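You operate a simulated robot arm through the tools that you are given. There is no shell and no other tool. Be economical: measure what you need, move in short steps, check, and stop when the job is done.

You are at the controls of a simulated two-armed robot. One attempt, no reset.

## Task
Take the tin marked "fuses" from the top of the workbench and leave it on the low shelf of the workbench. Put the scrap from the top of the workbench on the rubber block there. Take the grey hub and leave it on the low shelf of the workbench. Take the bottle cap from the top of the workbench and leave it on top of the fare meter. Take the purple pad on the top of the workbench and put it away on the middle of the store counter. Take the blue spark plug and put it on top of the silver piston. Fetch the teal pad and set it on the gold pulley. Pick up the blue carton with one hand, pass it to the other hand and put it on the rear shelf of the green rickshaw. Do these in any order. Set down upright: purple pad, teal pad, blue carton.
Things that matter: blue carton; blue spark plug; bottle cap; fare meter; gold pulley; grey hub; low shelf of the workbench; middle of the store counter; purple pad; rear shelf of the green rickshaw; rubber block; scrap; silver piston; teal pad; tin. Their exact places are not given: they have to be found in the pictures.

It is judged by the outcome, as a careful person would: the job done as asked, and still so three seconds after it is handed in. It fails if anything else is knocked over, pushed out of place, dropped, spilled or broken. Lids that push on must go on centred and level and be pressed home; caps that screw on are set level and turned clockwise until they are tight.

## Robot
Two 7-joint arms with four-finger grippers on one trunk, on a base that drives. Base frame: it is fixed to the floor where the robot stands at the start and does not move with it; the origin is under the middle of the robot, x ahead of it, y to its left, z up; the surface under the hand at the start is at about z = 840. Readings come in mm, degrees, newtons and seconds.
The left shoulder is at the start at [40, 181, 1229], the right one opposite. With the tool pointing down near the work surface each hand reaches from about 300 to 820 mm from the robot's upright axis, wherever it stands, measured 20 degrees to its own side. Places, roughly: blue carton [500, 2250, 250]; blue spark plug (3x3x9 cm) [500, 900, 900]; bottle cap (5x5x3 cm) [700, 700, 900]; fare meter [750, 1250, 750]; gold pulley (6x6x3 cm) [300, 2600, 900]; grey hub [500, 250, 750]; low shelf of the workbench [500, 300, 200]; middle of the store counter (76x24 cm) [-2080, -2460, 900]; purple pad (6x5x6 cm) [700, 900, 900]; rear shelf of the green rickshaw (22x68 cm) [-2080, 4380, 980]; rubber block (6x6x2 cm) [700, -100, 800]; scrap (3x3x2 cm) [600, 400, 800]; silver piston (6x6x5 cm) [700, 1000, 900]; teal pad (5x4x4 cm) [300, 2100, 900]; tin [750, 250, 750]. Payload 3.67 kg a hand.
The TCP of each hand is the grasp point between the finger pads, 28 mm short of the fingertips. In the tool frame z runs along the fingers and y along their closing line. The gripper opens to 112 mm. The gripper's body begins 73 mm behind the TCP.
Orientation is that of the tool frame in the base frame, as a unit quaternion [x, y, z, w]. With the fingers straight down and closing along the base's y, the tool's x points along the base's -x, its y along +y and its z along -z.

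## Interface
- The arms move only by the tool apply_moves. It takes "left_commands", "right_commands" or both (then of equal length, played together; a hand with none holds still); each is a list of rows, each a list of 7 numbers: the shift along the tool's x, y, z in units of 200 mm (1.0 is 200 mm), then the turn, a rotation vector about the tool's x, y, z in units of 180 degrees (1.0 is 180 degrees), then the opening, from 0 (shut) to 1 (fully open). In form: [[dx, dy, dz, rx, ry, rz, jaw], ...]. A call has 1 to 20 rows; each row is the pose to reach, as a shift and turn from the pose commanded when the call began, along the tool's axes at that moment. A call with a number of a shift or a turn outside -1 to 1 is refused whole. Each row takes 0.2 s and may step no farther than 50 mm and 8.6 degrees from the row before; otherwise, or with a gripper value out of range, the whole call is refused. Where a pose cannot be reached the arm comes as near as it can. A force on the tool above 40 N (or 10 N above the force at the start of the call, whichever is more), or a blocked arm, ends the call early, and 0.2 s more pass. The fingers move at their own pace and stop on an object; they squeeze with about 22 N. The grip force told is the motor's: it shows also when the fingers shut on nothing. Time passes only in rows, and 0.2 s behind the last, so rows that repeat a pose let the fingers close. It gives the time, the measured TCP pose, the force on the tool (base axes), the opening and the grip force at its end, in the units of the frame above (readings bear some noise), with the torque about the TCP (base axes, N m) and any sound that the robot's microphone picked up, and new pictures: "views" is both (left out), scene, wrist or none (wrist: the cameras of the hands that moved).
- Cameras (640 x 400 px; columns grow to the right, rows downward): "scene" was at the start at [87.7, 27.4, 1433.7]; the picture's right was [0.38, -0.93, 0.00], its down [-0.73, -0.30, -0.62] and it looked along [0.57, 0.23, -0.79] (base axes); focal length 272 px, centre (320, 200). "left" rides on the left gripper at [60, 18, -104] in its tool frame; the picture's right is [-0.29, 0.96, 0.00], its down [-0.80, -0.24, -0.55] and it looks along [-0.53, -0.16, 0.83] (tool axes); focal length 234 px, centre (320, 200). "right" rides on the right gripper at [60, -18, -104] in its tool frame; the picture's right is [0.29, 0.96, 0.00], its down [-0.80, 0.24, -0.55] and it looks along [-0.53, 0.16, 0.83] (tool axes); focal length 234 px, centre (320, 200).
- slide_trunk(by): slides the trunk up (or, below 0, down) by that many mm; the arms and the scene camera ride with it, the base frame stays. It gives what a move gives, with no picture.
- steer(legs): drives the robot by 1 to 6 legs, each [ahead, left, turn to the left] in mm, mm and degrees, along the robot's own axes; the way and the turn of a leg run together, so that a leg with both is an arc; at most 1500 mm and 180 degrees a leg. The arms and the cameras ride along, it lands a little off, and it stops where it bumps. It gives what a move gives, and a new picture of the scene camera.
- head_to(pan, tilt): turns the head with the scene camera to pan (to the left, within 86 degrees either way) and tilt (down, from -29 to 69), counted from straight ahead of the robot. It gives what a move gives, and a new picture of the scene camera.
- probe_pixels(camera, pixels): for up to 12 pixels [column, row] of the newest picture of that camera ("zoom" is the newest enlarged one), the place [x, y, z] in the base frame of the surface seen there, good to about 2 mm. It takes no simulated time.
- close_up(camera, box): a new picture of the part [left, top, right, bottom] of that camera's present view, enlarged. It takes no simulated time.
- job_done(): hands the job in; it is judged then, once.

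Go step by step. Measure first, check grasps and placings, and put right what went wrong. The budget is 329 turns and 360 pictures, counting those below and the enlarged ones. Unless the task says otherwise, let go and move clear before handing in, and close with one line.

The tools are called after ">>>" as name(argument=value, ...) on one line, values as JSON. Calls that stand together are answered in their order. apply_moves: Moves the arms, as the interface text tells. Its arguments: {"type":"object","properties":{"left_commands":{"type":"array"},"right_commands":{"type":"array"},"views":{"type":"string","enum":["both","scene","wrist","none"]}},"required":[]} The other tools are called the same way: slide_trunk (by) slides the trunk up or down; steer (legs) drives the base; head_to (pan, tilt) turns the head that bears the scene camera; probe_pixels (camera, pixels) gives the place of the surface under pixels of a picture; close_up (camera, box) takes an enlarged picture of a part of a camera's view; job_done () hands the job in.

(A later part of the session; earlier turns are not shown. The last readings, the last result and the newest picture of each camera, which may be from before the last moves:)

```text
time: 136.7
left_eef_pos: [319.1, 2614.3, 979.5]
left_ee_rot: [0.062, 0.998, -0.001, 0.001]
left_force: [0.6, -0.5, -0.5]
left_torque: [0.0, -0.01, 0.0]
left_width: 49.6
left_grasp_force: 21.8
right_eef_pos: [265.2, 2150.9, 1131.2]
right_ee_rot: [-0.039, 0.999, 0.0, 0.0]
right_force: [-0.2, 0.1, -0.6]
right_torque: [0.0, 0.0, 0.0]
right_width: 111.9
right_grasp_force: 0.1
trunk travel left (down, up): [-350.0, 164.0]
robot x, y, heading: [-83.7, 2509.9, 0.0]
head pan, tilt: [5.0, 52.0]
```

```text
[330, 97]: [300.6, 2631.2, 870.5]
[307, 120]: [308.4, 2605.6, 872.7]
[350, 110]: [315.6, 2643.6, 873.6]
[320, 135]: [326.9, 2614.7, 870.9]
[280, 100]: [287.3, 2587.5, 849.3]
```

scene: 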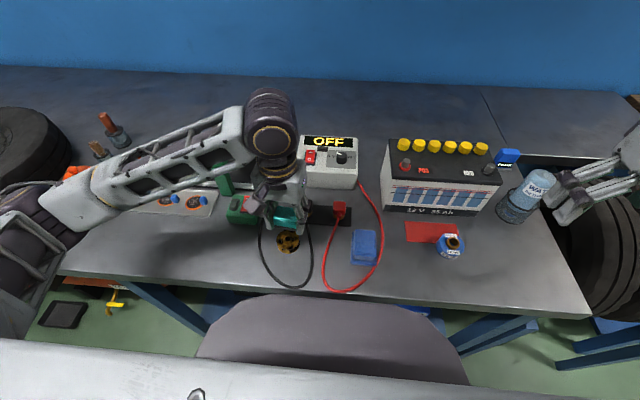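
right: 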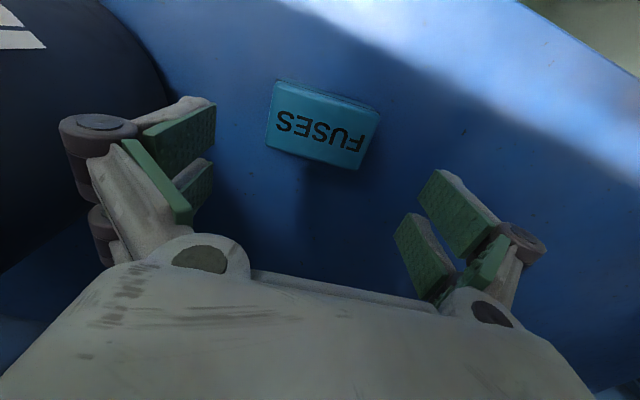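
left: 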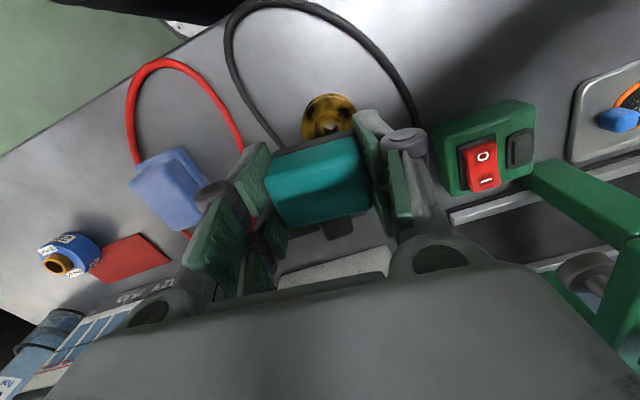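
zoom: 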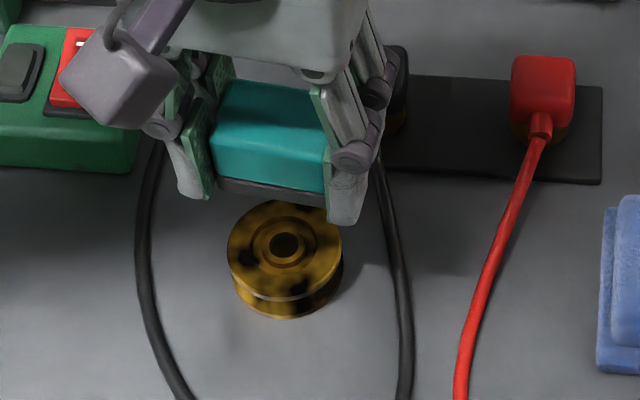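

Pulley centre ≈ (321, 2620), top z 874.5. I'll centre and lower to just above.

>>> apply_moves(left_commands=[[0, 0.03, 0, 0, 0, 0, 0.3], [0, 0.03, 0.15, 0, 0, 0, 0.3], [0, 0.03, 0.28, 0, 0, 0, 0.3], [0, 0.03, 0.345, 0, 0, 0, 0.3], [0, 0.03, 0.345, 0, 0, 0, 0.3]], views="none")

>>> close_up(camera="scene", box=[240, 190, 350, 270])

>>> close_up(camera="left", box=[220, 60, 440, 240])

```text
time: 137.9
left_eef_pos: [319.5, 2620.6, 912.0]
left_ee_rot: [0.062, 0.998, 0.0, 0.001]
left_force: [0.1, 0.3, -1.2]
left_torque: [0.0, 0.01, -0.01]
left_width: 49.4
left_grasp_force: 21.9
right_eef_pos: [265.3, 2151.0, 1132.0]
right_ee_rot: [-0.038, 0.999, 0.001, -0.001]
right_force: [0.7, 0.5, -0.4]
right_torque: [0.01, -0.02, -0.02]
right_width: 112.0
right_grasp_force: 0.1
trunk travel left (down, up): [-350.0, 164.0]
robot x, y, heading: [-82.4, 2512.5, -0.2]
head pan, tilt: [5.0, 52.0]
```

```text
5.00 times, centred on (295, 230) of scene
```

zoom: 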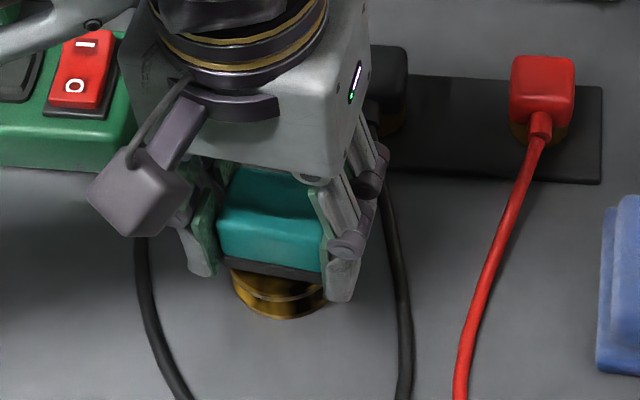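

```text
2.22 times, centred on (330, 150) of left
```

zoom: 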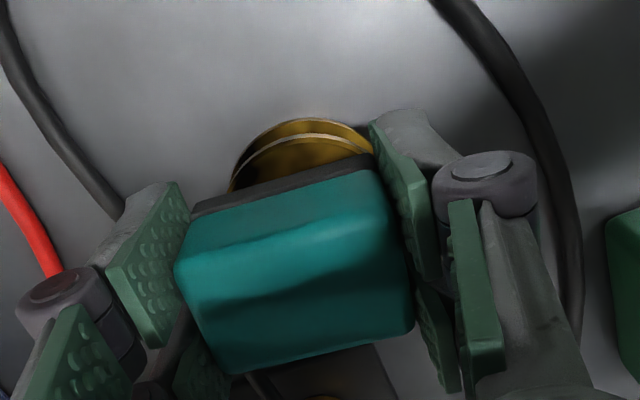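

>>> apply_moves(left_commands=[[0, 0, 0.01, 0, 0, 0, 0.3], [0, 0, 0.02, 0, 0, 0, 0.3], [0, 0, 0.027, 0, 0, 0, 0.3], [0, 0, 0.027, 0, 0, 0, 0.3]], views="none")

```text
time: 138.9
left_eef_pos: [319.2, 2620.9, 907.9]
left_ee_rot: [0.062, 0.998, 0.0, 0.001]
left_force: [-0.3, -0.7, -0.5]
left_torque: [0.02, 0.03, 0.0]
left_width: 49.6
left_grasp_force: 22.4
right_eef_pos: [267.1, 2150.0, 1131.3]
right_ee_rot: [-0.038, 0.999, -0.001, 0.0]
right_force: [0.0, -0.3, 0.7]
right_torque: [-0.01, 0.04, -0.01]
right_width: 112.1
right_grasp_force: 0.0
trunk travel left (down, up): [-350.0, 164.0]
robot x, y, heading: [-84.1, 2511.8, -0.1]
head pan, tilt: [5.0, 52.0]
```

>>> apply_moves(left_commands=[[0, 0, 0.005, 0, 0, 0, 0.3], [0, 0, 0.009, 0, 0, 0, 0.3], [0, 0, 0.009, 0, 0, 0, 0.3]], views="none")

```text
time: 139.7
left_eef_pos: [319.0, 2620.8, 904.9]
left_ee_rot: [0.062, 0.998, 0.0, 0.001]
left_force: [-0.3, 0.5, 3.1]
left_torque: [0.0, 0.05, -0.01]
left_width: 49.4
left_grasp_force: 21.7
right_eef_pos: [264.7, 2149.8, 1132.3]
right_ee_rot: [-0.039, 0.999, -0.001, 0.0]
right_force: [-0.4, 0.1, 0.3]
right_torque: [-0.02, -0.03, 0.03]
right_width: 112.1
right_grasp_force: 0.1
trunk travel left (down, up): [-350.0, 164.0]
robot x, y, heading: [-85.6, 2515.0, -0.2]
head pan, tilt: [5.0, 52.0]
```

Contact (about 4 N). I'll release and rise.

>>> apply_moves(left_commands=[[0, 0, 0, 0, 0, 0, 0.45], [0, 0, 0, 0, 0, 0, 0.65], [0, 0, 0, 0, 0, 0, 0.65], [0, 0, -0.1, 0, 0, 0, 0.65], [0, 0, -0.3, 0, 0, 0, 0.65], [0, 0, -0.5, 0, 0, 0, 0.65], [0, 0, -0.7, 0, 0, 0, 0.8], [0, 0, -0.95, 0, 0, 0, 1]], views="both")

>>> close_up(camera="left", box=[220, 60, 440, 240])

```text
time: 141.5
left_eef_pos: [318.9, 2620.2, 1095.0]
left_ee_rot: [0.062, 0.998, 0.0, -0.001]
left_force: [-0.1, -0.1, -0.3]
left_torque: [0.03, -0.06, 0.01]
left_width: 111.8
left_grasp_force: 0.0
right_eef_pos: [265.9, 2148.9, 1132.4]
right_ee_rot: [-0.039, 0.999, 0.0, 0.0]
right_force: [0.3, 0.2, 0.7]
right_torque: [-0.01, 0.0, 0.01]
right_width: 112.0
right_grasp_force: 0.0
trunk travel left (down, up): [-350.0, 164.0]
robot x, y, heading: [-83.5, 2518.0, -0.2]
head pan, tilt: [5.0, 52.0]
```

scene: 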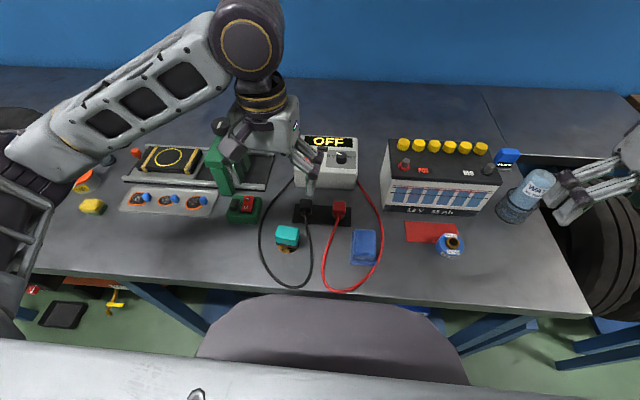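
left: 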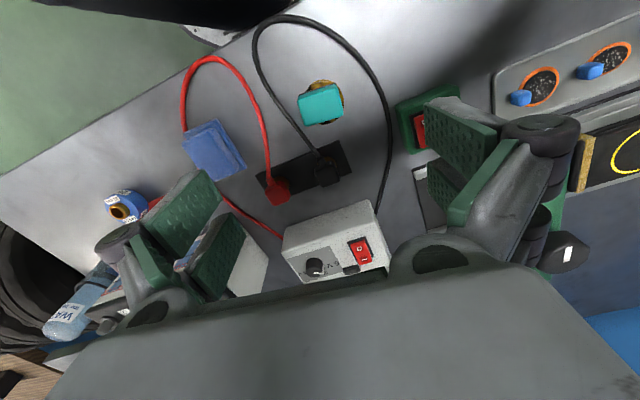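

```text
2.22 times, centred on (330, 150) of left
```

zoom: 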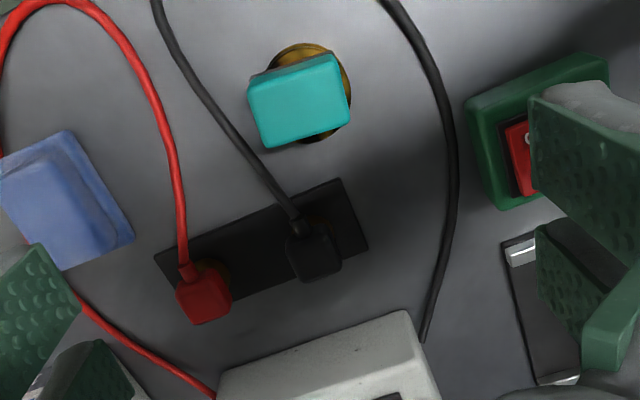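

The teal pad sits level on the pulley. I'll retract, back off and lower the trunk to look at the carton.

>>> apply_moves(left_commands=[[-0.0, 0, -0.15, 0, 0, -0.02, 1], [0, 0, -0.2, 0, 0, -0.038, 1]], views="none")

>>> steer(legs=[[-650, 0, 0], [0, -350, 0.2]])

>>> slide_trunk(by=-345)

>>> head_to(pan=0, tilt=35)

```text
time: 142.1
left_eef_pos: [319.3, 2620.7, 1135.0]
left_ee_rot: [0.002, 1.0, 0.0, 0.001]
left_force: [0.5, -0.1, 0.2]
left_torque: [0.0, -0.02, -0.01]
left_width: 111.9
left_grasp_force: 0.1
right_eef_pos: [265.0, 2150.4, 1132.4]
right_ee_rot: [-0.038, 0.999, -0.001, 0.0]
right_force: [-0.7, 0.1, 0.3]
right_torque: [-0.02, 0.0, 0.01]
right_width: 111.9
right_grasp_force: 0.1
trunk travel left (down, up): [-350.0, 164.0]
robot x, y, heading: [-83.7, 2511.7, 0.0]
head pan, tilt: [5.0, 52.0]
```

```text
time: 147.7
left_eef_pos: [-325.9, 2270.0, 1135.7]
left_ee_rot: [0.004, 1.0, -0.001, 0.001]
left_force: [-0.1, -0.3, -0.1]
left_torque: [0.03, -0.01, 0.0]
left_width: 112.1
left_grasp_force: 0.1
right_eef_pos: [-381.9, 1799.2, 1132.0]
right_ee_rot: [-0.038, 0.999, -0.001, 0.0]
right_force: [-0.5, -0.4, 0.0]
right_torque: [0.0, -0.03, 0.0]
right_width: 111.9
right_grasp_force: 0.0
trunk travel left (down, up): [-350.0, 164.0]
robot x, y, heading: [-728.7, 2162.2, -0.6]
head pan, tilt: [5.0, 52.0]
```

scene: 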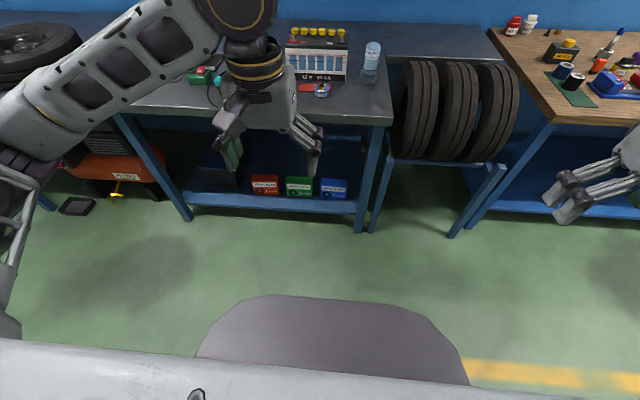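

```text
time: 151.1
left_eef_pos: [-326.2, 2268.8, 791.1]
left_ee_rot: [0.004, 1.0, -0.001, 0.001]
left_force: [-0.2, -0.2, 1.0]
left_torque: [-0.01, -0.01, 0.01]
left_width: 112.1
left_grasp_force: 0.1
right_eef_pos: [-382.5, 1799.6, 788.2]
right_ee_rot: [-0.038, 0.999, -0.001, 0.001]
right_force: [-0.1, -0.4, 0.7]
right_torque: [0.04, -0.03, 0.01]
right_width: 111.9
right_grasp_force: 0.1
trunk travel left (down, up): [-5.0, 509.0]
robot x, y, heading: [-732.8, 2160.1, -0.5]
head pan, tilt: [5.0, 52.0]
```

```text
time: 151.9
left_eef_pos: [-326.6, 2269.5, 791.4]
left_ee_rot: [0.003, 1.0, 0.0, 0.001]
left_force: [1.0, -0.1, -0.3]
left_torque: [0.03, -0.01, -0.01]
left_width: 112.0
left_grasp_force: 0.2
right_eef_pos: [-382.2, 1798.7, 788.8]
right_ee_rot: [-0.038, 0.999, 0.0, 0.0]
right_force: [0.4, -0.4, 0.2]
right_torque: [-0.02, 0.0, 0.04]
right_width: 112.3
right_grasp_force: 0.0
trunk travel left (down, up): [-5.0, 509.0]
robot x, y, heading: [-726.2, 2168.8, -0.2]
head pan, tilt: [0.0, 35.0]
```

scene: 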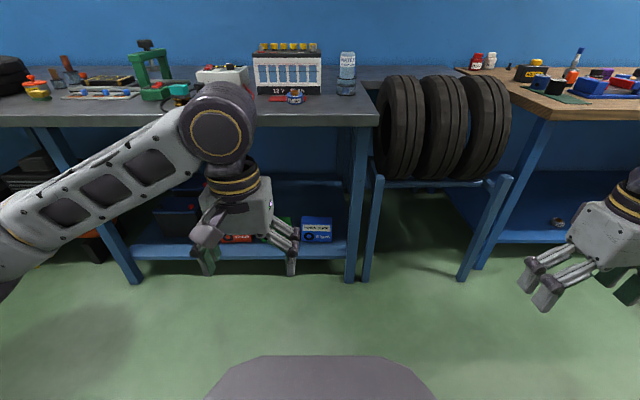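

>>> close_up(camera="scene", box=[280, 170, 380, 290])

>>> probe_pixels(camera="scene", pixels=[[303, 220], [331, 220], [303, 240], [330, 240], [305, 217], [329, 217], [318, 218], [286, 222], [350, 275], [362, 180], [350, 120]])

```text
3.33 times, centred on (330, 230) of scene
```

zoom: 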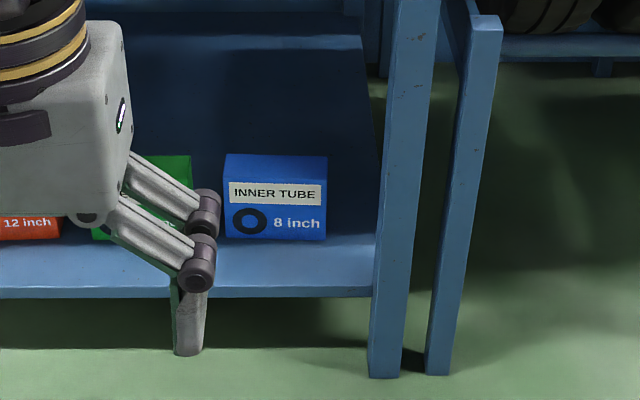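

```text
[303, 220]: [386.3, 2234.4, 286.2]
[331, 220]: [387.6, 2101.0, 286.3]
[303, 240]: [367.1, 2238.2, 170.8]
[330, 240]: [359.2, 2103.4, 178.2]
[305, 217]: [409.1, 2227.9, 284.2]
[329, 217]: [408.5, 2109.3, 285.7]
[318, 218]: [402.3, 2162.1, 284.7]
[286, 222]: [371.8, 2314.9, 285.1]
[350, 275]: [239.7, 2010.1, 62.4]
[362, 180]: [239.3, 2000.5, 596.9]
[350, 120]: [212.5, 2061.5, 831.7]
```

The carton is 140 mm wide (y 2099–2239), front at x 363, top z 286, so it must be gripped across its depth. I'll test whether the hands can turn 90° (left −90°, right +90°) in free space.

>>> apply_moves(left_commands=[[0, 0, 0, 0, 0, -0.045, 1], [0, 0, 0, 0, 0, -0.09, 1], [0, 0, 0, 0, 0, -0.135, 1], [0, 0, 0, 0, 0, -0.18, 1], [0, 0, 0, 0, 0, -0.225, 1], [0, 0, 0, 0, 0, -0.27, 1], [0, 0, 0, 0, 0, -0.315, 1], [0, 0, 0, 0, 0, -0.36, 1], [0, 0, 0, 0, 0, -0.405, 1], [0, 0, 0, 0, 0, -0.45, 1], [0, 0, 0, 0, 0, -0.495, 1]], right_commands=[[0, 0, 0, 0, 0, 0.045, 1], [0, 0, 0, 0, 0, 0.09, 1], [0, 0, 0, 0, 0, 0.135, 1], [0, 0, 0, 0, 0, 0.18, 1], [0, 0, 0, 0, 0, 0.225, 1], [0, 0, 0, 0, 0, 0.27, 1], [0, 0, 0, 0, 0, 0.315, 1], [0, 0, 0, 0, 0, 0.36, 1], [0, 0, 0, 0, 0, 0.405, 1], [0, 0, 0, 0, 0, 0.45, 1], [0, 0, 0, 0, 0, 0.472, 1]], views="scene")

```text
time: 154.3
left_eef_pos: [-326.3, 2269.1, 791.9]
left_ee_rot: [-0.7, 0.714, 0.0, 0.0]
left_force: [0.9, 0.0, -0.2]
left_torque: [0.0, 0.01, 0.01]
left_width: 111.9
left_grasp_force: 0.0
right_eef_pos: [-381.8, 1799.2, 788.0]
right_ee_rot: [0.648, 0.762, 0.0, 0.0]
right_force: [0.3, 0.4, -0.7]
right_torque: [0.02, -0.01, 0.01]
right_width: 111.9
right_grasp_force: 0.1
trunk travel left (down, up): [-5.0, 509.0]
robot x, y, heading: [-733.7, 2166.2, -0.4]
head pan, tilt: [0.0, 35.0]
```

scene: 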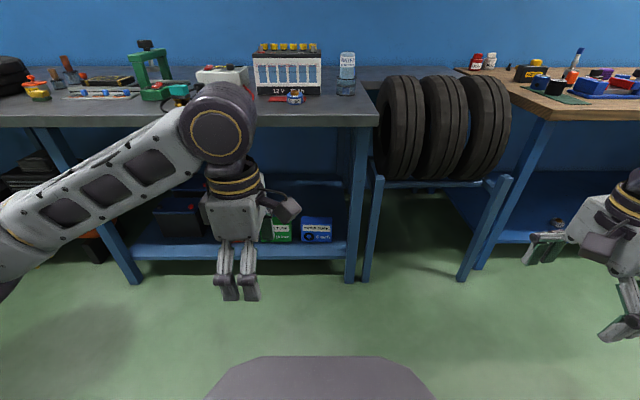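

Both turns work. I'll check the tyre stand's position before choosing the approach, and check the carton's depth.

>>> probe_pixels(camera="scene", pixels=[[400, 130], [440, 100], [480, 120], [370, 230], [490, 220], [340, 250], [280, 225], [291, 225], [300, 150]])

>>> steer(legs=[[350, 0, 0.4]])

```text
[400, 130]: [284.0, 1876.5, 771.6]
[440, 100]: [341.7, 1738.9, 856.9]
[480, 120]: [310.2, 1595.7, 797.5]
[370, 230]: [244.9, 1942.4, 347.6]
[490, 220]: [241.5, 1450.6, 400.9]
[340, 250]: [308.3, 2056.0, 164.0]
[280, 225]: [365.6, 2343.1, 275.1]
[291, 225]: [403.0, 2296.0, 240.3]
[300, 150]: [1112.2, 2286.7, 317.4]
```

```text
time: 156.6
left_eef_pos: [20.0, 2271.1, 790.7]
left_ee_rot: [-0.702, 0.712, 0.001, -0.001]
left_force: [0.6, 0.2, -1.2]
left_torque: [0.01, 0.02, 0.04]
left_width: 112.1
left_grasp_force: 0.0
right_eef_pos: [-29.9, 1801.0, 788.7]
right_ee_rot: [0.644, 0.765, 0.001, 0.0]
right_force: [-0.4, 0.2, -0.9]
right_torque: [0.0, 0.01, -0.03]
right_width: 112.0
right_grasp_force: 0.1
trunk travel left (down, up): [-5.0, 509.0]
robot x, y, heading: [-381.2, 2159.1, 0.2]
head pan, tilt: [0.0, 35.0]
```

scene: 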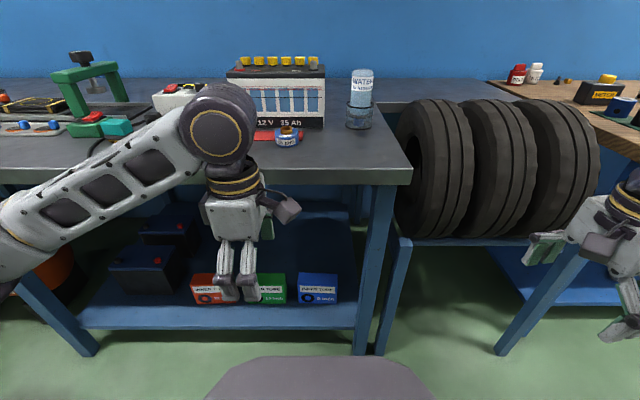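

The tyres start at x≈280, so I'll retract the right hand. Meanwhile the left hand lowers and moves forward.

>>> apply_moves(left_commands=[[0, -0.08, 0.2, 0, 0, 0, 1], [0, -0.16, 0.4, 0, 0, 0, 1], [0, -0.24, 0.6, 0, 0, 0, 1], [0, -0.32, 0.8, 0, 0, 0, 1], [0, -0.4, 1.0, 0, 0, 0, 1]], right_commands=[[0, -0.12, -0.12, 0, 0, 0, 1], [0, -0.24, -0.24, 0, 0, 0, 1], [0, -0.36, -0.36, 0, 0, 0, 1], [0, -0.48, -0.48, 0, 0, 0, 1], [0, -0.6, -0.6, 0, 0, 0, 1]], views="none")

>>> apply_moves(left_commands=[[0, 0, 0.2, 0, 0.03, 0, 1], [0, 0, 0.4, 0, 0.06, 0, 1], [0, 0, 0.6, 0, 0.09, 0, 1], [0, 0, 0.8, 0, 0.12, 0, 1], [0, 0, 1.0, 0, 0.145, 0, 1], [0, 0, 1.0, 0, 0.1667, 0, 1]], views="both")

```text
time: 157.8
left_eef_pos: [100.9, 2269.1, 591.9]
left_ee_rot: [-0.703, 0.712, -0.001, 0.0]
left_force: [0.5, 1.0, 0.5]
left_torque: [-0.03, 0.0, 0.0]
left_width: 111.7
left_grasp_force: 0.1
right_eef_pos: [-150.9, 1780.8, 907.7]
right_ee_rot: [0.644, 0.765, 0.0, -0.001]
right_force: [0.6, -0.2, 0.4]
right_torque: [-0.02, -0.03, 0.0]
right_width: 112.0
right_grasp_force: 0.2
trunk travel left (down, up): [-5.0, 509.0]
robot x, y, heading: [-386.0, 2162.7, 0.2]
head pan, tilt: [0.0, 35.0]
```

```text
time: 159.2
left_eef_pos: [100.6, 2270.7, 391.0]
left_ee_rot: [-0.677, 0.689, -0.183, -0.184]
left_force: [0.3, -0.5, -0.4]
left_torque: [0.02, 0.01, 0.02]
left_width: 112.1
left_grasp_force: 0.0
right_eef_pos: [-149.6, 1780.4, 907.6]
right_ee_rot: [0.644, 0.765, 0.0, 0.0]
right_force: [-0.3, 0.3, -0.4]
right_torque: [0.02, -0.01, 0.0]
right_width: 112.0
right_grasp_force: 0.2
trunk travel left (down, up): [-5.0, 509.0]
robot x, y, heading: [-383.9, 2165.7, 0.0]
head pan, tilt: [0.0, 35.0]
```

scene: 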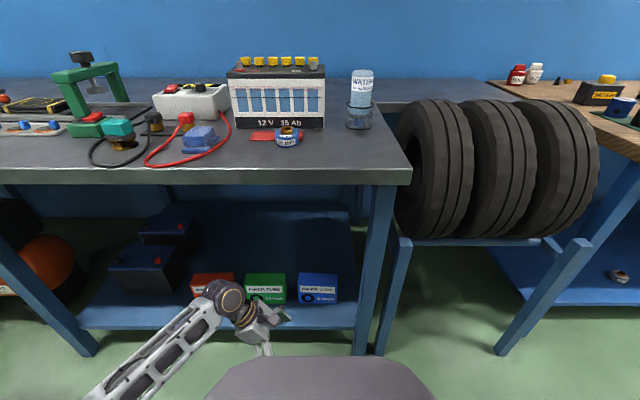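
left: 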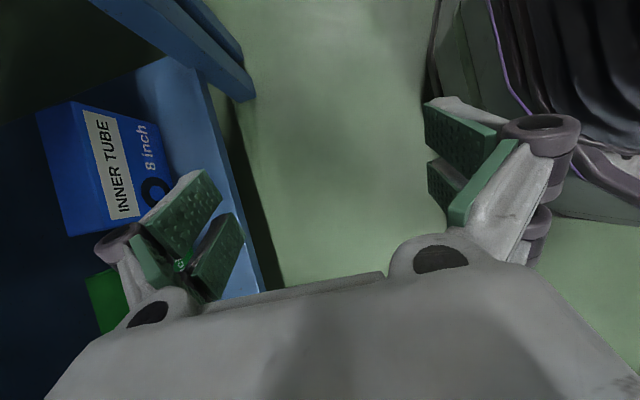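

>>> close_up(camera="scene", box=[220, 255, 360, 340])

>>> probe_pixels(camera="scene", pixels=[[300, 275], [335, 275], [300, 280], [318, 274], [318, 272.5], [286, 276], [280, 276], [250, 275]])

>>> probe_pixels(camera="left", pixels=[[70, 105], [45, 115], [150, 125], [65, 230], [100, 160], [110, 270], [95, 285]])

```text
4.57 times, centred on (290, 298) of scene
```

zoom: 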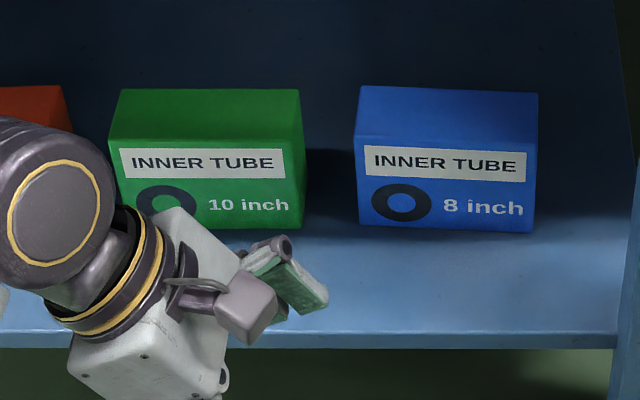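

```text
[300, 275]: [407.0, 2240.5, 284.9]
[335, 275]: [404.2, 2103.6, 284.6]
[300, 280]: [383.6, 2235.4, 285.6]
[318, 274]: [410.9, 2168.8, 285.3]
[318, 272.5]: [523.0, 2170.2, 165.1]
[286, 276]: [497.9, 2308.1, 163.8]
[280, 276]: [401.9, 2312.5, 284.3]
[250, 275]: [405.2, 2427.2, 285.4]
```

```text
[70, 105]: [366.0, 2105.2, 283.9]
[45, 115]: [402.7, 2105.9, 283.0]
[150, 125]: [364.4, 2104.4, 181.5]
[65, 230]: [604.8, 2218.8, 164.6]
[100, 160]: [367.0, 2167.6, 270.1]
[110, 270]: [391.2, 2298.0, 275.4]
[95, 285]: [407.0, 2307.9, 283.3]
```

Carton spans x 365–415, y 2102–2240, z 165–286. I'll drive so the left hand comes over its left end, clear of the green carton (y≥2298).

>>> steer(legs=[[0, -62, 0], [290, 0, 0]])

>>> apply_moves(left_commands=[[0, 0, 0, 0, 0, 0, 0.72], [0, 0, 0, 0, 0, 0, 0.72], [0, 0, 0, 0, 0, 0, 0.72]], views="wrist")

```text
time: 161.8
left_eef_pos: [391.7, 2209.9, 391.4]
left_ee_rot: [-0.679, 0.687, -0.182, -0.184]
left_force: [0.6, 0.9, 0.2]
left_torque: [-0.02, 0.01, -0.03]
left_width: 111.9
left_grasp_force: 0.1
right_eef_pos: [141.5, 1719.1, 907.2]
right_ee_rot: [0.643, 0.766, 0.0, 0.0]
right_force: [0.5, 1.0, -1.1]
right_torque: [-0.02, 0.02, -0.01]
right_width: 111.9
right_grasp_force: 0.1
trunk travel left (down, up): [-5.0, 509.0]
robot x, y, heading: [-88.0, 2100.4, 0.3]
head pan, tilt: [0.0, 35.0]
```

scene: 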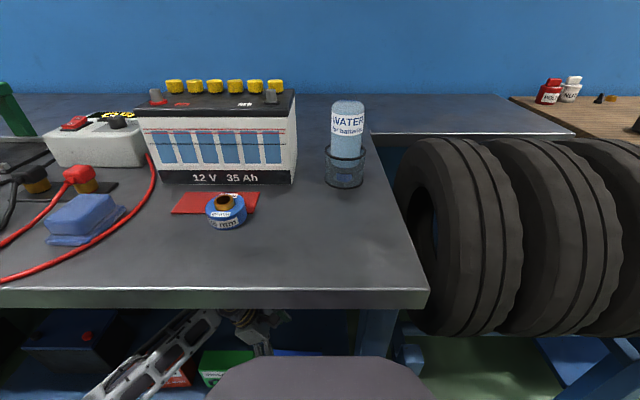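

```text
time: 162.6
left_eef_pos: [390.9, 2209.0, 391.3]
left_ee_rot: [-0.678, 0.687, -0.182, -0.184]
left_force: [0.5, 0.3, 0.1]
left_torque: [-0.01, -0.03, -0.01]
left_width: 80.5
left_grasp_force: 0.0
right_eef_pos: [140.8, 1718.4, 908.7]
right_ee_rot: [0.643, 0.766, 0.0, 0.0]
right_force: [0.3, 0.7, -0.3]
right_torque: [-0.01, 0.03, -0.01]
right_width: 112.1
right_grasp_force: 0.1
trunk travel left (down, up): [-5.0, 509.0]
robot x, y, heading: [-91.2, 2097.7, 0.1]
head pan, tilt: [0.0, 35.0]
```

left: 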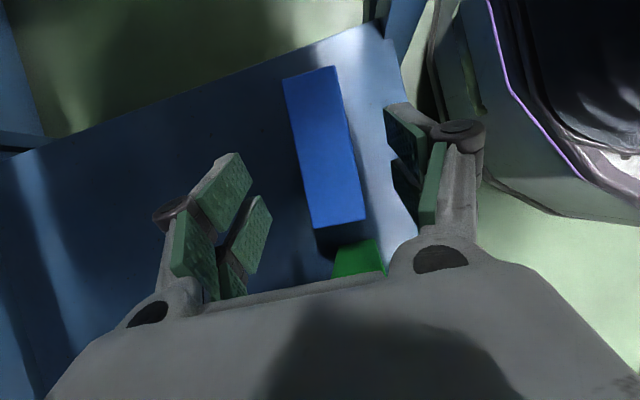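

>>> probe_pixels(camera="left", pixels=[[287, 83], [333, 70], [361, 218], [316, 225], [340, 265], [380, 265]])

```text
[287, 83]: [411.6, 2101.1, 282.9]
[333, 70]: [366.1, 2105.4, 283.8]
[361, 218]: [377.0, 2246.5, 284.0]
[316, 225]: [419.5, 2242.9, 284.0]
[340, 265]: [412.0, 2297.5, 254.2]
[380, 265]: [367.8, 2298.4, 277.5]
```

The carton is turned about −4°, and its left part is centred at x≈395. I'll align and go straight down around it, then close.

>>> apply_moves(left_commands=[[0, -0.023, 0, -0.0086, 0, 0.0149, 0.72], [-0.1, -0.023, 0.187, -0.0086, 0, 0.0149, 0.72], [-0.2, -0.023, 0.373, -0.0086, 0, 0.0149, 0.72], [-0.27, -0.023, 0.5, -0.0086, 0, 0.0149, 0.72], [-0.305, -0.023, 0.569, -0.0086, 0, 0.0149, 0.72], [-0.305, -0.023, 0.569, -0.0086, 0, 0.0149, 0.72]], views="wrist")

```text
time: 164.0
left_eef_pos: [395.1, 2205.1, 262.5]
left_ee_rot: [-0.66, 0.705, -0.178, -0.188]
left_force: [0.6, -0.2, 0.1]
left_torque: [-0.03, 0.0, 0.0]
left_width: 80.5
left_grasp_force: 0.1
right_eef_pos: [142.2, 1718.6, 909.0]
right_ee_rot: [0.644, 0.765, 0.0, 0.0]
right_force: [0.6, 0.1, -0.5]
right_torque: [0.0, 0.02, 0.01]
right_width: 111.9
right_grasp_force: 0.0
trunk travel left (down, up): [-5.0, 509.0]
robot x, y, heading: [-89.5, 2103.5, 0.4]
head pan, tilt: [0.0, 35.0]
```

left: 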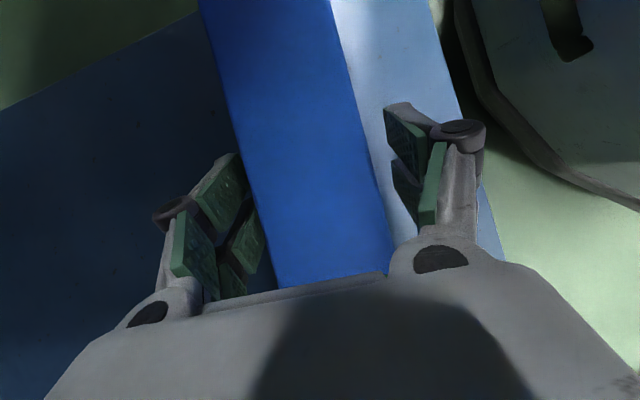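

>>> apply_moves(left_commands=[[0, -0.02, 0, 0, 0, 0, 0.65], [0, -0.02, 0, 0, 0, 0, 0.5], [0, -0.02, 0, 0, 0, 0, 0.35], [0, -0.02, 0, 0, 0, 0, 0.25], [0, -0.02, 0, 0, 0, 0, 0.25]], views="wrist")

```text
time: 165.2
left_eef_pos: [398.7, 2204.8, 262.2]
left_ee_rot: [-0.66, 0.706, -0.177, -0.189]
left_force: [-1.6, 1.4, 0.6]
left_torque: [-0.1, 0.21, -0.16]
left_width: 54.6
left_grasp_force: 21.5
right_eef_pos: [141.4, 1718.6, 909.2]
right_ee_rot: [0.644, 0.765, 0.0, 0.0]
right_force: [-0.3, -0.5, -0.2]
right_torque: [-0.02, 0.0, -0.03]
right_width: 111.8
right_grasp_force: 0.1
trunk travel left (down, up): [-5.0, 509.0]
robot x, y, heading: [-92.5, 2104.0, 0.1]
head pan, tilt: [0.0, 35.0]
```

left: 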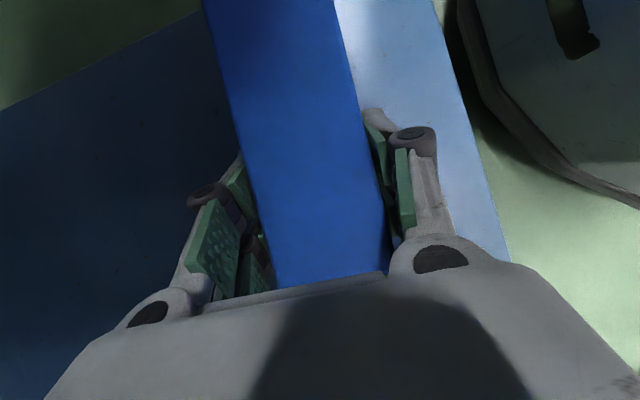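

Gripped (54.6 mm). I'll lift straight up and check it holds.

>>> apply_moves(left_commands=[[0.03, 0, -0.05, 0, 0, 0, 0.25], [0.075, 0, -0.13, 0, 0, 0, 0.25], [0.15, 0, -0.26, 0, 0, 0, 0.25], [0.25, 0, -0.433, 0, 0, 0, 0.25], [0.25, 0, -0.433, 0, 0, 0, 0.25]], views="wrist")

```text
time: 166.4
left_eef_pos: [399.3, 2203.9, 362.9]
left_ee_rot: [-0.659, 0.705, -0.178, -0.19]
left_force: [-0.5, 1.1, -4.0]
left_torque: [0.14, 0.0, 0.0]
left_width: 55.0
left_grasp_force: 22.6
right_eef_pos: [141.5, 1719.4, 908.5]
right_ee_rot: [0.644, 0.765, 0.0, 0.0]
right_force: [-0.1, 0.2, -0.2]
right_torque: [0.02, -0.03, 0.0]
right_width: 112.2
right_grasp_force: 0.1
trunk travel left (down, up): [-5.0, 509.0]
robot x, y, heading: [-91.8, 2102.3, 0.1]
head pan, tilt: [0.0, 35.0]
```

left: 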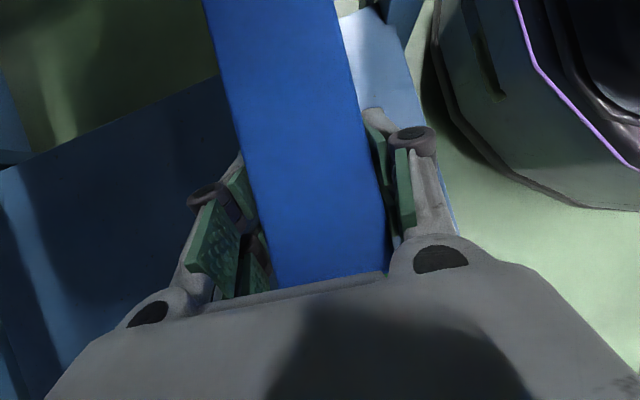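

It holds well (about 4 N). I'll back out and raise the trunk.

>>> steer(legs=[[-700, 0, 0]])

>>> slide_trunk(by=345)

>>> head_to(pan=0, tilt=50)

```text
time: 170.4
left_eef_pos: [-295.5, 2201.6, 362.3]
left_ee_rot: [-0.657, 0.707, -0.176, -0.19]
left_force: [-0.3, 0.0, -4.5]
left_torque: [0.14, -0.04, 0.0]
left_width: 55.0
left_grasp_force: 22.5
right_eef_pos: [-556.0, 1717.6, 908.5]
right_ee_rot: [0.645, 0.764, 0.0, 0.0]
right_force: [0.6, 0.8, -0.5]
right_torque: [-0.02, 0.0, 0.01]
right_width: 111.9
right_grasp_force: 0.0
trunk travel left (down, up): [-5.0, 509.0]
robot x, y, heading: [-788.4, 2098.3, 0.0]
head pan, tilt: [0.0, 35.0]
```

scene: 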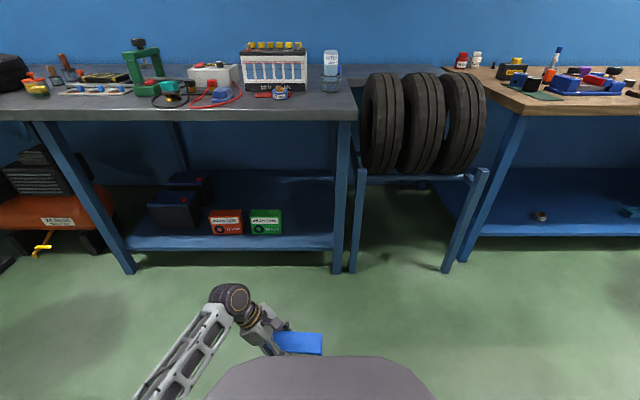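

```text
time: 173.7
left_eef_pos: [-296.2, 2202.2, 705.6]
left_ee_rot: [-0.658, 0.707, -0.177, -0.19]
left_force: [-0.1, -0.9, -3.7]
left_torque: [0.12, -0.02, -0.03]
left_width: 55.0
left_grasp_force: 21.8
right_eef_pos: [-556.7, 1716.4, 1250.9]
right_ee_rot: [0.645, 0.764, 0.0, 0.0]
right_force: [0.5, -0.1, -0.4]
right_torque: [0.0, -0.03, 0.0]
right_width: 112.0
right_grasp_force: 0.1
trunk travel left (down, up): [-350.0, 164.0]
robot x, y, heading: [-788.7, 2099.5, -0.1]
head pan, tilt: [0.0, 35.0]
```

```text
time: 174.5
left_eef_pos: [-296.5, 2202.1, 706.5]
left_ee_rot: [-0.658, 0.707, -0.176, -0.189]
left_force: [-0.2, 0.7, -3.7]
left_torque: [0.13, 0.0, 0.01]
left_width: 54.9
left_grasp_force: 22.4
right_eef_pos: [-556.1, 1716.5, 1252.6]
right_ee_rot: [0.646, 0.764, 0.0, 0.001]
right_force: [0.0, -0.5, 0.3]
right_torque: [-0.01, 0.04, -0.04]
right_width: 112.0
right_grasp_force: 0.2
trunk travel left (down, up): [-350.0, 164.0]
robot x, y, heading: [-783.9, 2101.6, -0.1]
head pan, tilt: [0.0, 50.0]
```

scene: 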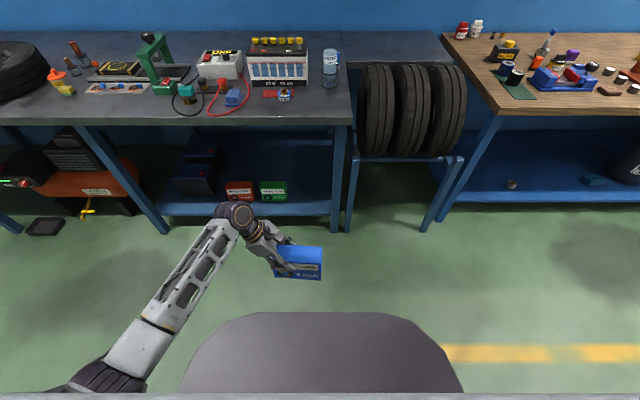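

I'll raise the left hand with the carton, and bring the right hand forward turned parallel to it.

>>> apply_moves(left_commands=[[0.1, 0, -0.173, 0, 0, 0, 0.25], [0.2, 0, -0.346, 0, 0, 0, 0.25], [0.3, 0, -0.52, 0, 0, 0, 0.25], [0.4, 0, -0.693, 0, 0, 0, 0.25], [0.5, 0, -0.866, 0, 0, 0, 0.25], [0.5, 0, -0.866, 0, 0, 0, 0.25]], right_commands=[[0.07, 0.16, 0.1, 0, 0, 0.02, 1], [0.15, 0.33, 0.2, 0, 0, 0.04, 1], [0.22, 0.5, 0.3, 0, 0, 0.06, 1], [0.3, 0.66, 0.4, 0, 0, 0.0767, 1], [0.37, 0.82, 0.5, 0, 0, 0.0767, 1], [0.37, 0.82, 0.5, 0, 0, 0.0767, 1]], views="scene")

```text
time: 175.9
left_eef_pos: [-297.2, 2202.4, 905.6]
left_ee_rot: [-0.658, 0.707, -0.177, -0.19]
left_force: [-0.2, 0.0, -2.8]
left_torque: [0.15, -0.04, 0.04]
left_width: 55.0
left_grasp_force: 21.5
right_eef_pos: [-404.6, 1816.1, 1153.3]
right_ee_rot: [0.733, 0.68, 0.003, 0.002]
right_force: [-1.0, -0.5, -6.8]
right_torque: [-0.05, 0.06, 0.0]
right_width: 112.1
right_grasp_force: 0.1
trunk travel left (down, up): [-350.0, 164.0]
robot x, y, heading: [-788.3, 2099.9, -0.1]
head pan, tilt: [0.0, 50.0]
```

scene: 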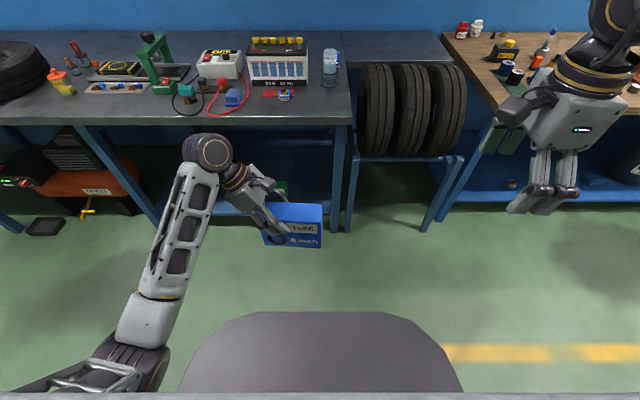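

>>> apply_moves(right_commands=[[0.15, 0.07, 0.1, 0, 0.041, 0, 1], [0.31, 0.14, 0.21, 0, 0.082, 0, 1], [0.46, 0.2, 0.32, 0, 0.125, 0, 1], [0.62, 0.27, 0.43, 0, 0.167, 0, 1], [0.78, 0.34, 0.54, 0, 0.208, 0, 0.9], [0.93, 0.406, 0.65, 0, 0.25, 0, 0.8], [0.93, 0.406, 0.65, 0, 0.25, 0, 0.75]], views="both")

```text
time: 177.5
left_eef_pos: [-296.7, 2203.0, 905.8]
left_ee_rot: [-0.657, 0.708, -0.177, -0.19]
left_force: [0.6, -0.2, -3.6]
left_torque: [0.13, 0.02, 0.02]
left_width: 54.8
left_grasp_force: 22.2
right_eef_pos: [-311.4, 1997.8, 1022.5]
right_ee_rot: [0.677, 0.628, 0.282, -0.26]
right_force: [0.4, 0.3, 0.3]
right_torque: [0.04, -0.02, 0.03]
right_width: 84.2
right_grasp_force: 0.1
trunk travel left (down, up): [-350.0, 164.0]
robot x, y, heading: [-789.4, 2097.4, -0.2]
head pan, tilt: [0.0, 50.0]
```

scene: 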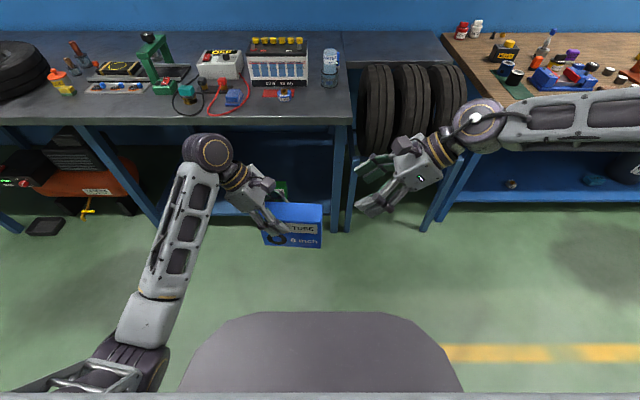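
right: 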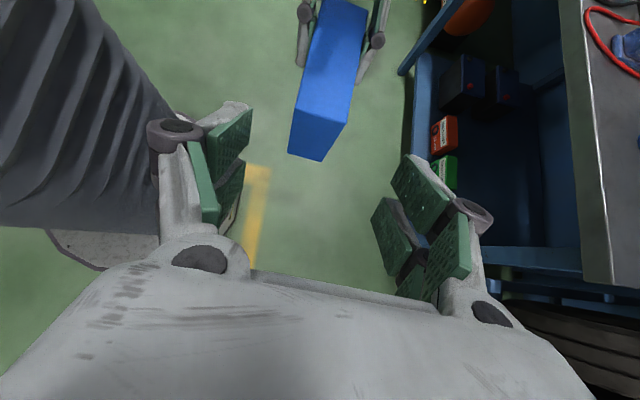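

>>> probe_pixels(camera="right", pixels=[[300, 108], [345, 122], [292, 150], [323, 157], [330, 20], [357, 40], [320, 130], [330, 80], [303, 45], [370, 50]])

```text
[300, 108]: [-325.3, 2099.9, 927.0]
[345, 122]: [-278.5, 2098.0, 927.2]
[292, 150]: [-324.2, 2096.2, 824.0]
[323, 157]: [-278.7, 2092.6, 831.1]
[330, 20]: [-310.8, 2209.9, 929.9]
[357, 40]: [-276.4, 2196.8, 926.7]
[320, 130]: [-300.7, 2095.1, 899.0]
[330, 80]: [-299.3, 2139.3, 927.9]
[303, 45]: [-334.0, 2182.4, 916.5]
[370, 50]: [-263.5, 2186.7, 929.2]
```

The carton is level; its right end is at y≈2097, top z 927. The right hand approaches along its tool axis to (−301, 2125, 897).

>>> apply_moves(right_commands=[[0.006, 0.003, 0.2, 0, 0, 0, 0.75], [0.006, 0.003, 0.4, 0, 0, 0, 0.75], [0.006, 0.003, 0.6, 0, 0, 0, 0.75], [0.006, 0.003, 0.75, 0, 0, 0, 0.75], [0.006, 0.003, 0.894, 0, 0, 0, 0.75], [0.006, 0.003, 0.894, 0, 0, 0, 0.75]], views="both")

```text
time: 178.9
left_eef_pos: [-294.8, 2202.9, 906.5]
left_ee_rot: [-0.658, 0.707, -0.177, -0.19]
left_force: [0.2, -0.1, -4.8]
left_torque: [0.16, 0.03, 0.0]
left_width: 55.0
left_grasp_force: 21.7
right_eef_pos: [-311.1, 2102.4, 914.7]
right_ee_rot: [0.678, 0.628, 0.281, -0.26]
right_force: [-0.4, 1.0, -0.6]
right_torque: [0.0, 0.01, 0.0]
right_width: 83.8
right_grasp_force: 0.0
right hand out of reach, approached as far as the arm can: row 5, 6
trunk travel left (down, up): [-350.0, 164.0]
robot x, y, heading: [-785.2, 2103.1, -0.1]
head pan, tilt: [0.0, 50.0]
```

scene: 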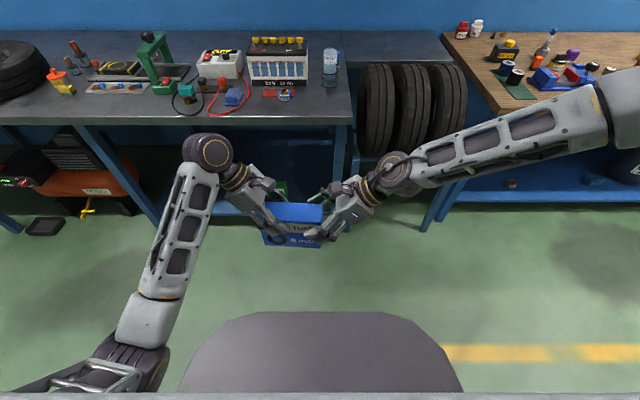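
right: 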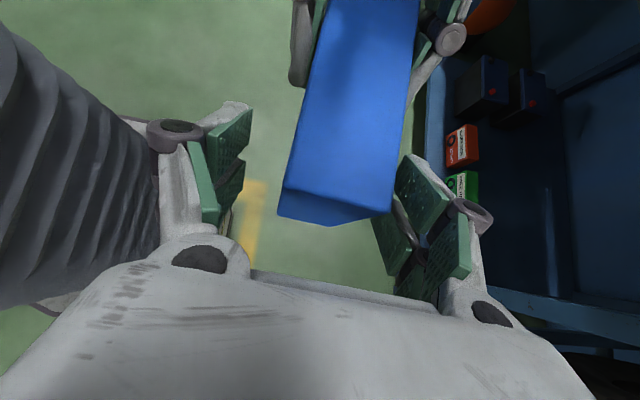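

The right hand ran out of reach 23 mm short, so I'll bring the left hand with the carton to it instead.

>>> apply_moves(left_commands=[[0.063, 0.011, 0.008, 0, 0, 0, 0.25], [0.126, 0.022, 0.016, 0, 0, 0, 0.25], [0.19, 0.032, 0.024, 0, 0, 0, 0.25], [0.19, 0.032, 0.024, 0, 0, 0, 0.25]], views="both")

>>> close_up(camera="right", box=[140, 0, 540, 250])

```text
time: 179.9
left_eef_pos: [-305.4, 2168.1, 920.6]
left_ee_rot: [-0.658, 0.707, -0.176, -0.189]
left_force: [-0.4, 0.3, -3.6]
left_torque: [0.13, -0.03, 0.02]
left_width: 54.8
left_grasp_force: 22.0
right_eef_pos: [-311.0, 2102.3, 914.6]
right_ee_rot: [0.676, 0.629, 0.28, -0.261]
right_force: [-0.2, 0.4, 0.6]
right_torque: [0.01, 0.01, -0.02]
right_width: 84.2
right_grasp_force: 0.1
trunk travel left (down, up): [-350.0, 164.0]
robot x, y, heading: [-784.2, 2100.0, -0.1]
head pan, tilt: [0.0, 50.0]
```

scene: 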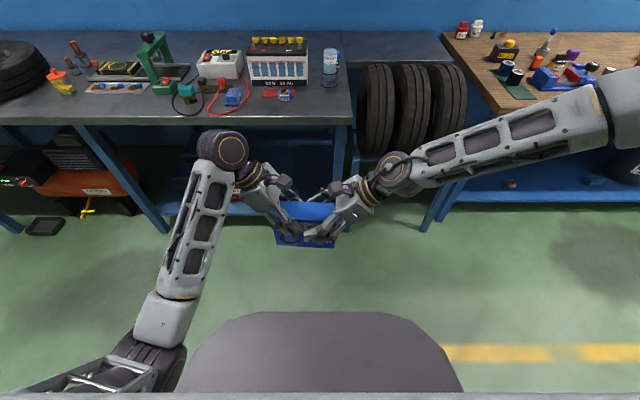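
left: 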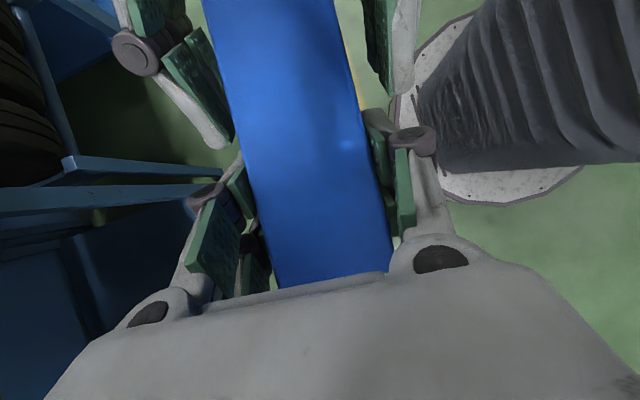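

```text
1.60 times, centred on (340, 125) of right
```

zoom: 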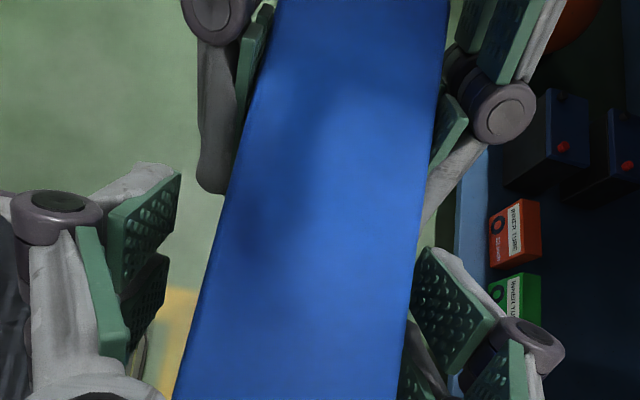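

>>> probe_pixels(camera="zoom", pixels=[[215, 280], [415, 290], [200, 330], [405, 340], [140, 260], [430, 270]])

```text
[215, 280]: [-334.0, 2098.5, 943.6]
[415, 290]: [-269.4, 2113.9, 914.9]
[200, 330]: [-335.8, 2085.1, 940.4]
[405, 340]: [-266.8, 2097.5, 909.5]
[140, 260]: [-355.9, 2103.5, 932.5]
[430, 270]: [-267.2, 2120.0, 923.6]
```

Carton centre x≈−307; I'll nudge the right hand +4 mm and close it.

>>> apply_moves(right_commands=[[0, 0.018, 0, 0, 0, 0, 0.6], [0, 0.018, 0, 0, 0, 0, 0.5], [0, 0.018, 0, 0, 0, 0, 0.4], [0, 0.018, 0, 0, 0, 0, 0.25], [0, 0.018, 0, 0, 0, 0, 0.25]], views="wrist")

```text
time: 181.1
left_eef_pos: [-304.4, 2169.5, 920.7]
left_ee_rot: [-0.658, 0.707, -0.176, -0.19]
left_force: [10.4, 3.1, -10.0]
left_torque: [0.29, -0.09, 0.12]
left_width: 54.7
left_grasp_force: 21.6
right_eef_pos: [-309.5, 2102.4, 917.2]
right_ee_rot: [0.677, 0.629, 0.281, -0.26]
right_force: [-10.4, -2.9, 5.6]
right_torque: [0.27, 0.08, 0.62]
right_width: 54.9
right_grasp_force: 22.3
trunk travel left (down, up): [-350.0, 164.0]
robot x, y, heading: [-787.2, 2097.7, -0.0]
head pan, tilt: [0.0, 50.0]
```

right: 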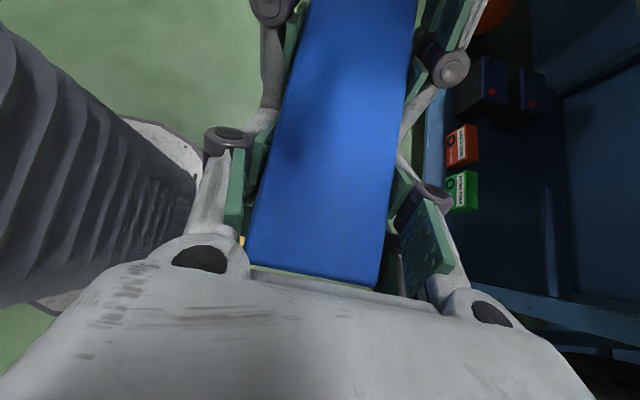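

Both hands hold it. Now the left hand opens and withdraws along its axis.

>>> apply_moves(left_commands=[[0, 0, 0, 0, 0, 0, 0.45], [0, 0, 0, 0, 0, 0, 0.75], [0, 0, 0, 0, 0, 0, 0.8], [0, 0, -0.15, 0, 0, 0, 0.8], [0, 0, -0.35, 0, 0, 0, 0.8], [0, 0, -0.55, 0, 0, 0, 0.8], [0, 0, -0.75, 0, 0, 0, 0.8], [0, 0, -0.95, 0, 0, 0, 0.8]], views="both")

```text
time: 182.9
left_eef_pos: [-298.3, 2264.5, 1087.0]
left_ee_rot: [-0.658, 0.707, -0.178, -0.19]
left_force: [0.5, 1.1, 0.2]
left_torque: [-0.01, -0.02, -0.02]
left_width: 89.5
left_grasp_force: 0.0
right_eef_pos: [-309.1, 2100.9, 915.9]
right_ee_rot: [0.677, 0.628, 0.282, -0.259]
right_force: [-0.5, 0.7, 0.3]
right_torque: [-0.14, 0.02, 0.03]
right_width: 54.8
right_grasp_force: 22.0
trunk travel left (down, up): [-350.0, 164.0]
robot x, y, heading: [-785.1, 2099.9, -0.0]
head pan, tilt: [0.0, 50.0]
```

scene: 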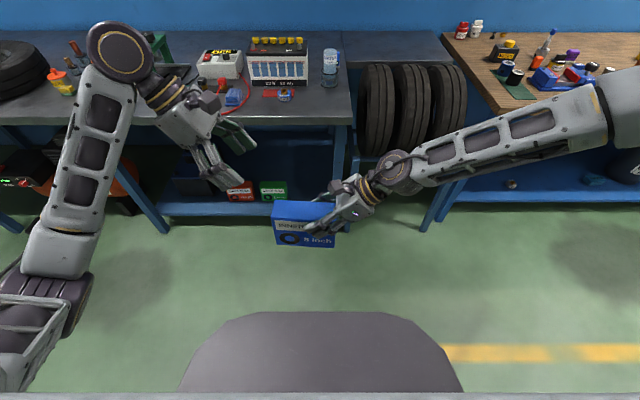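
left: 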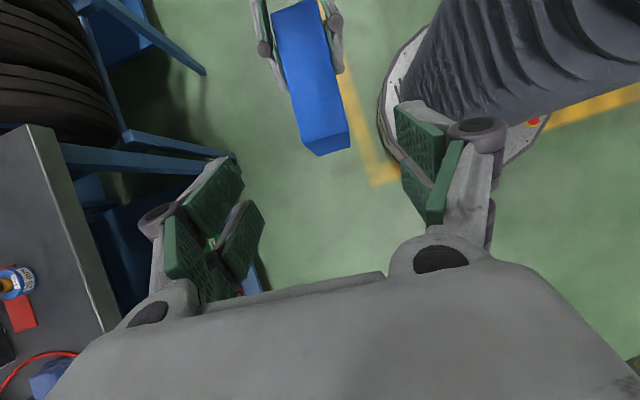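

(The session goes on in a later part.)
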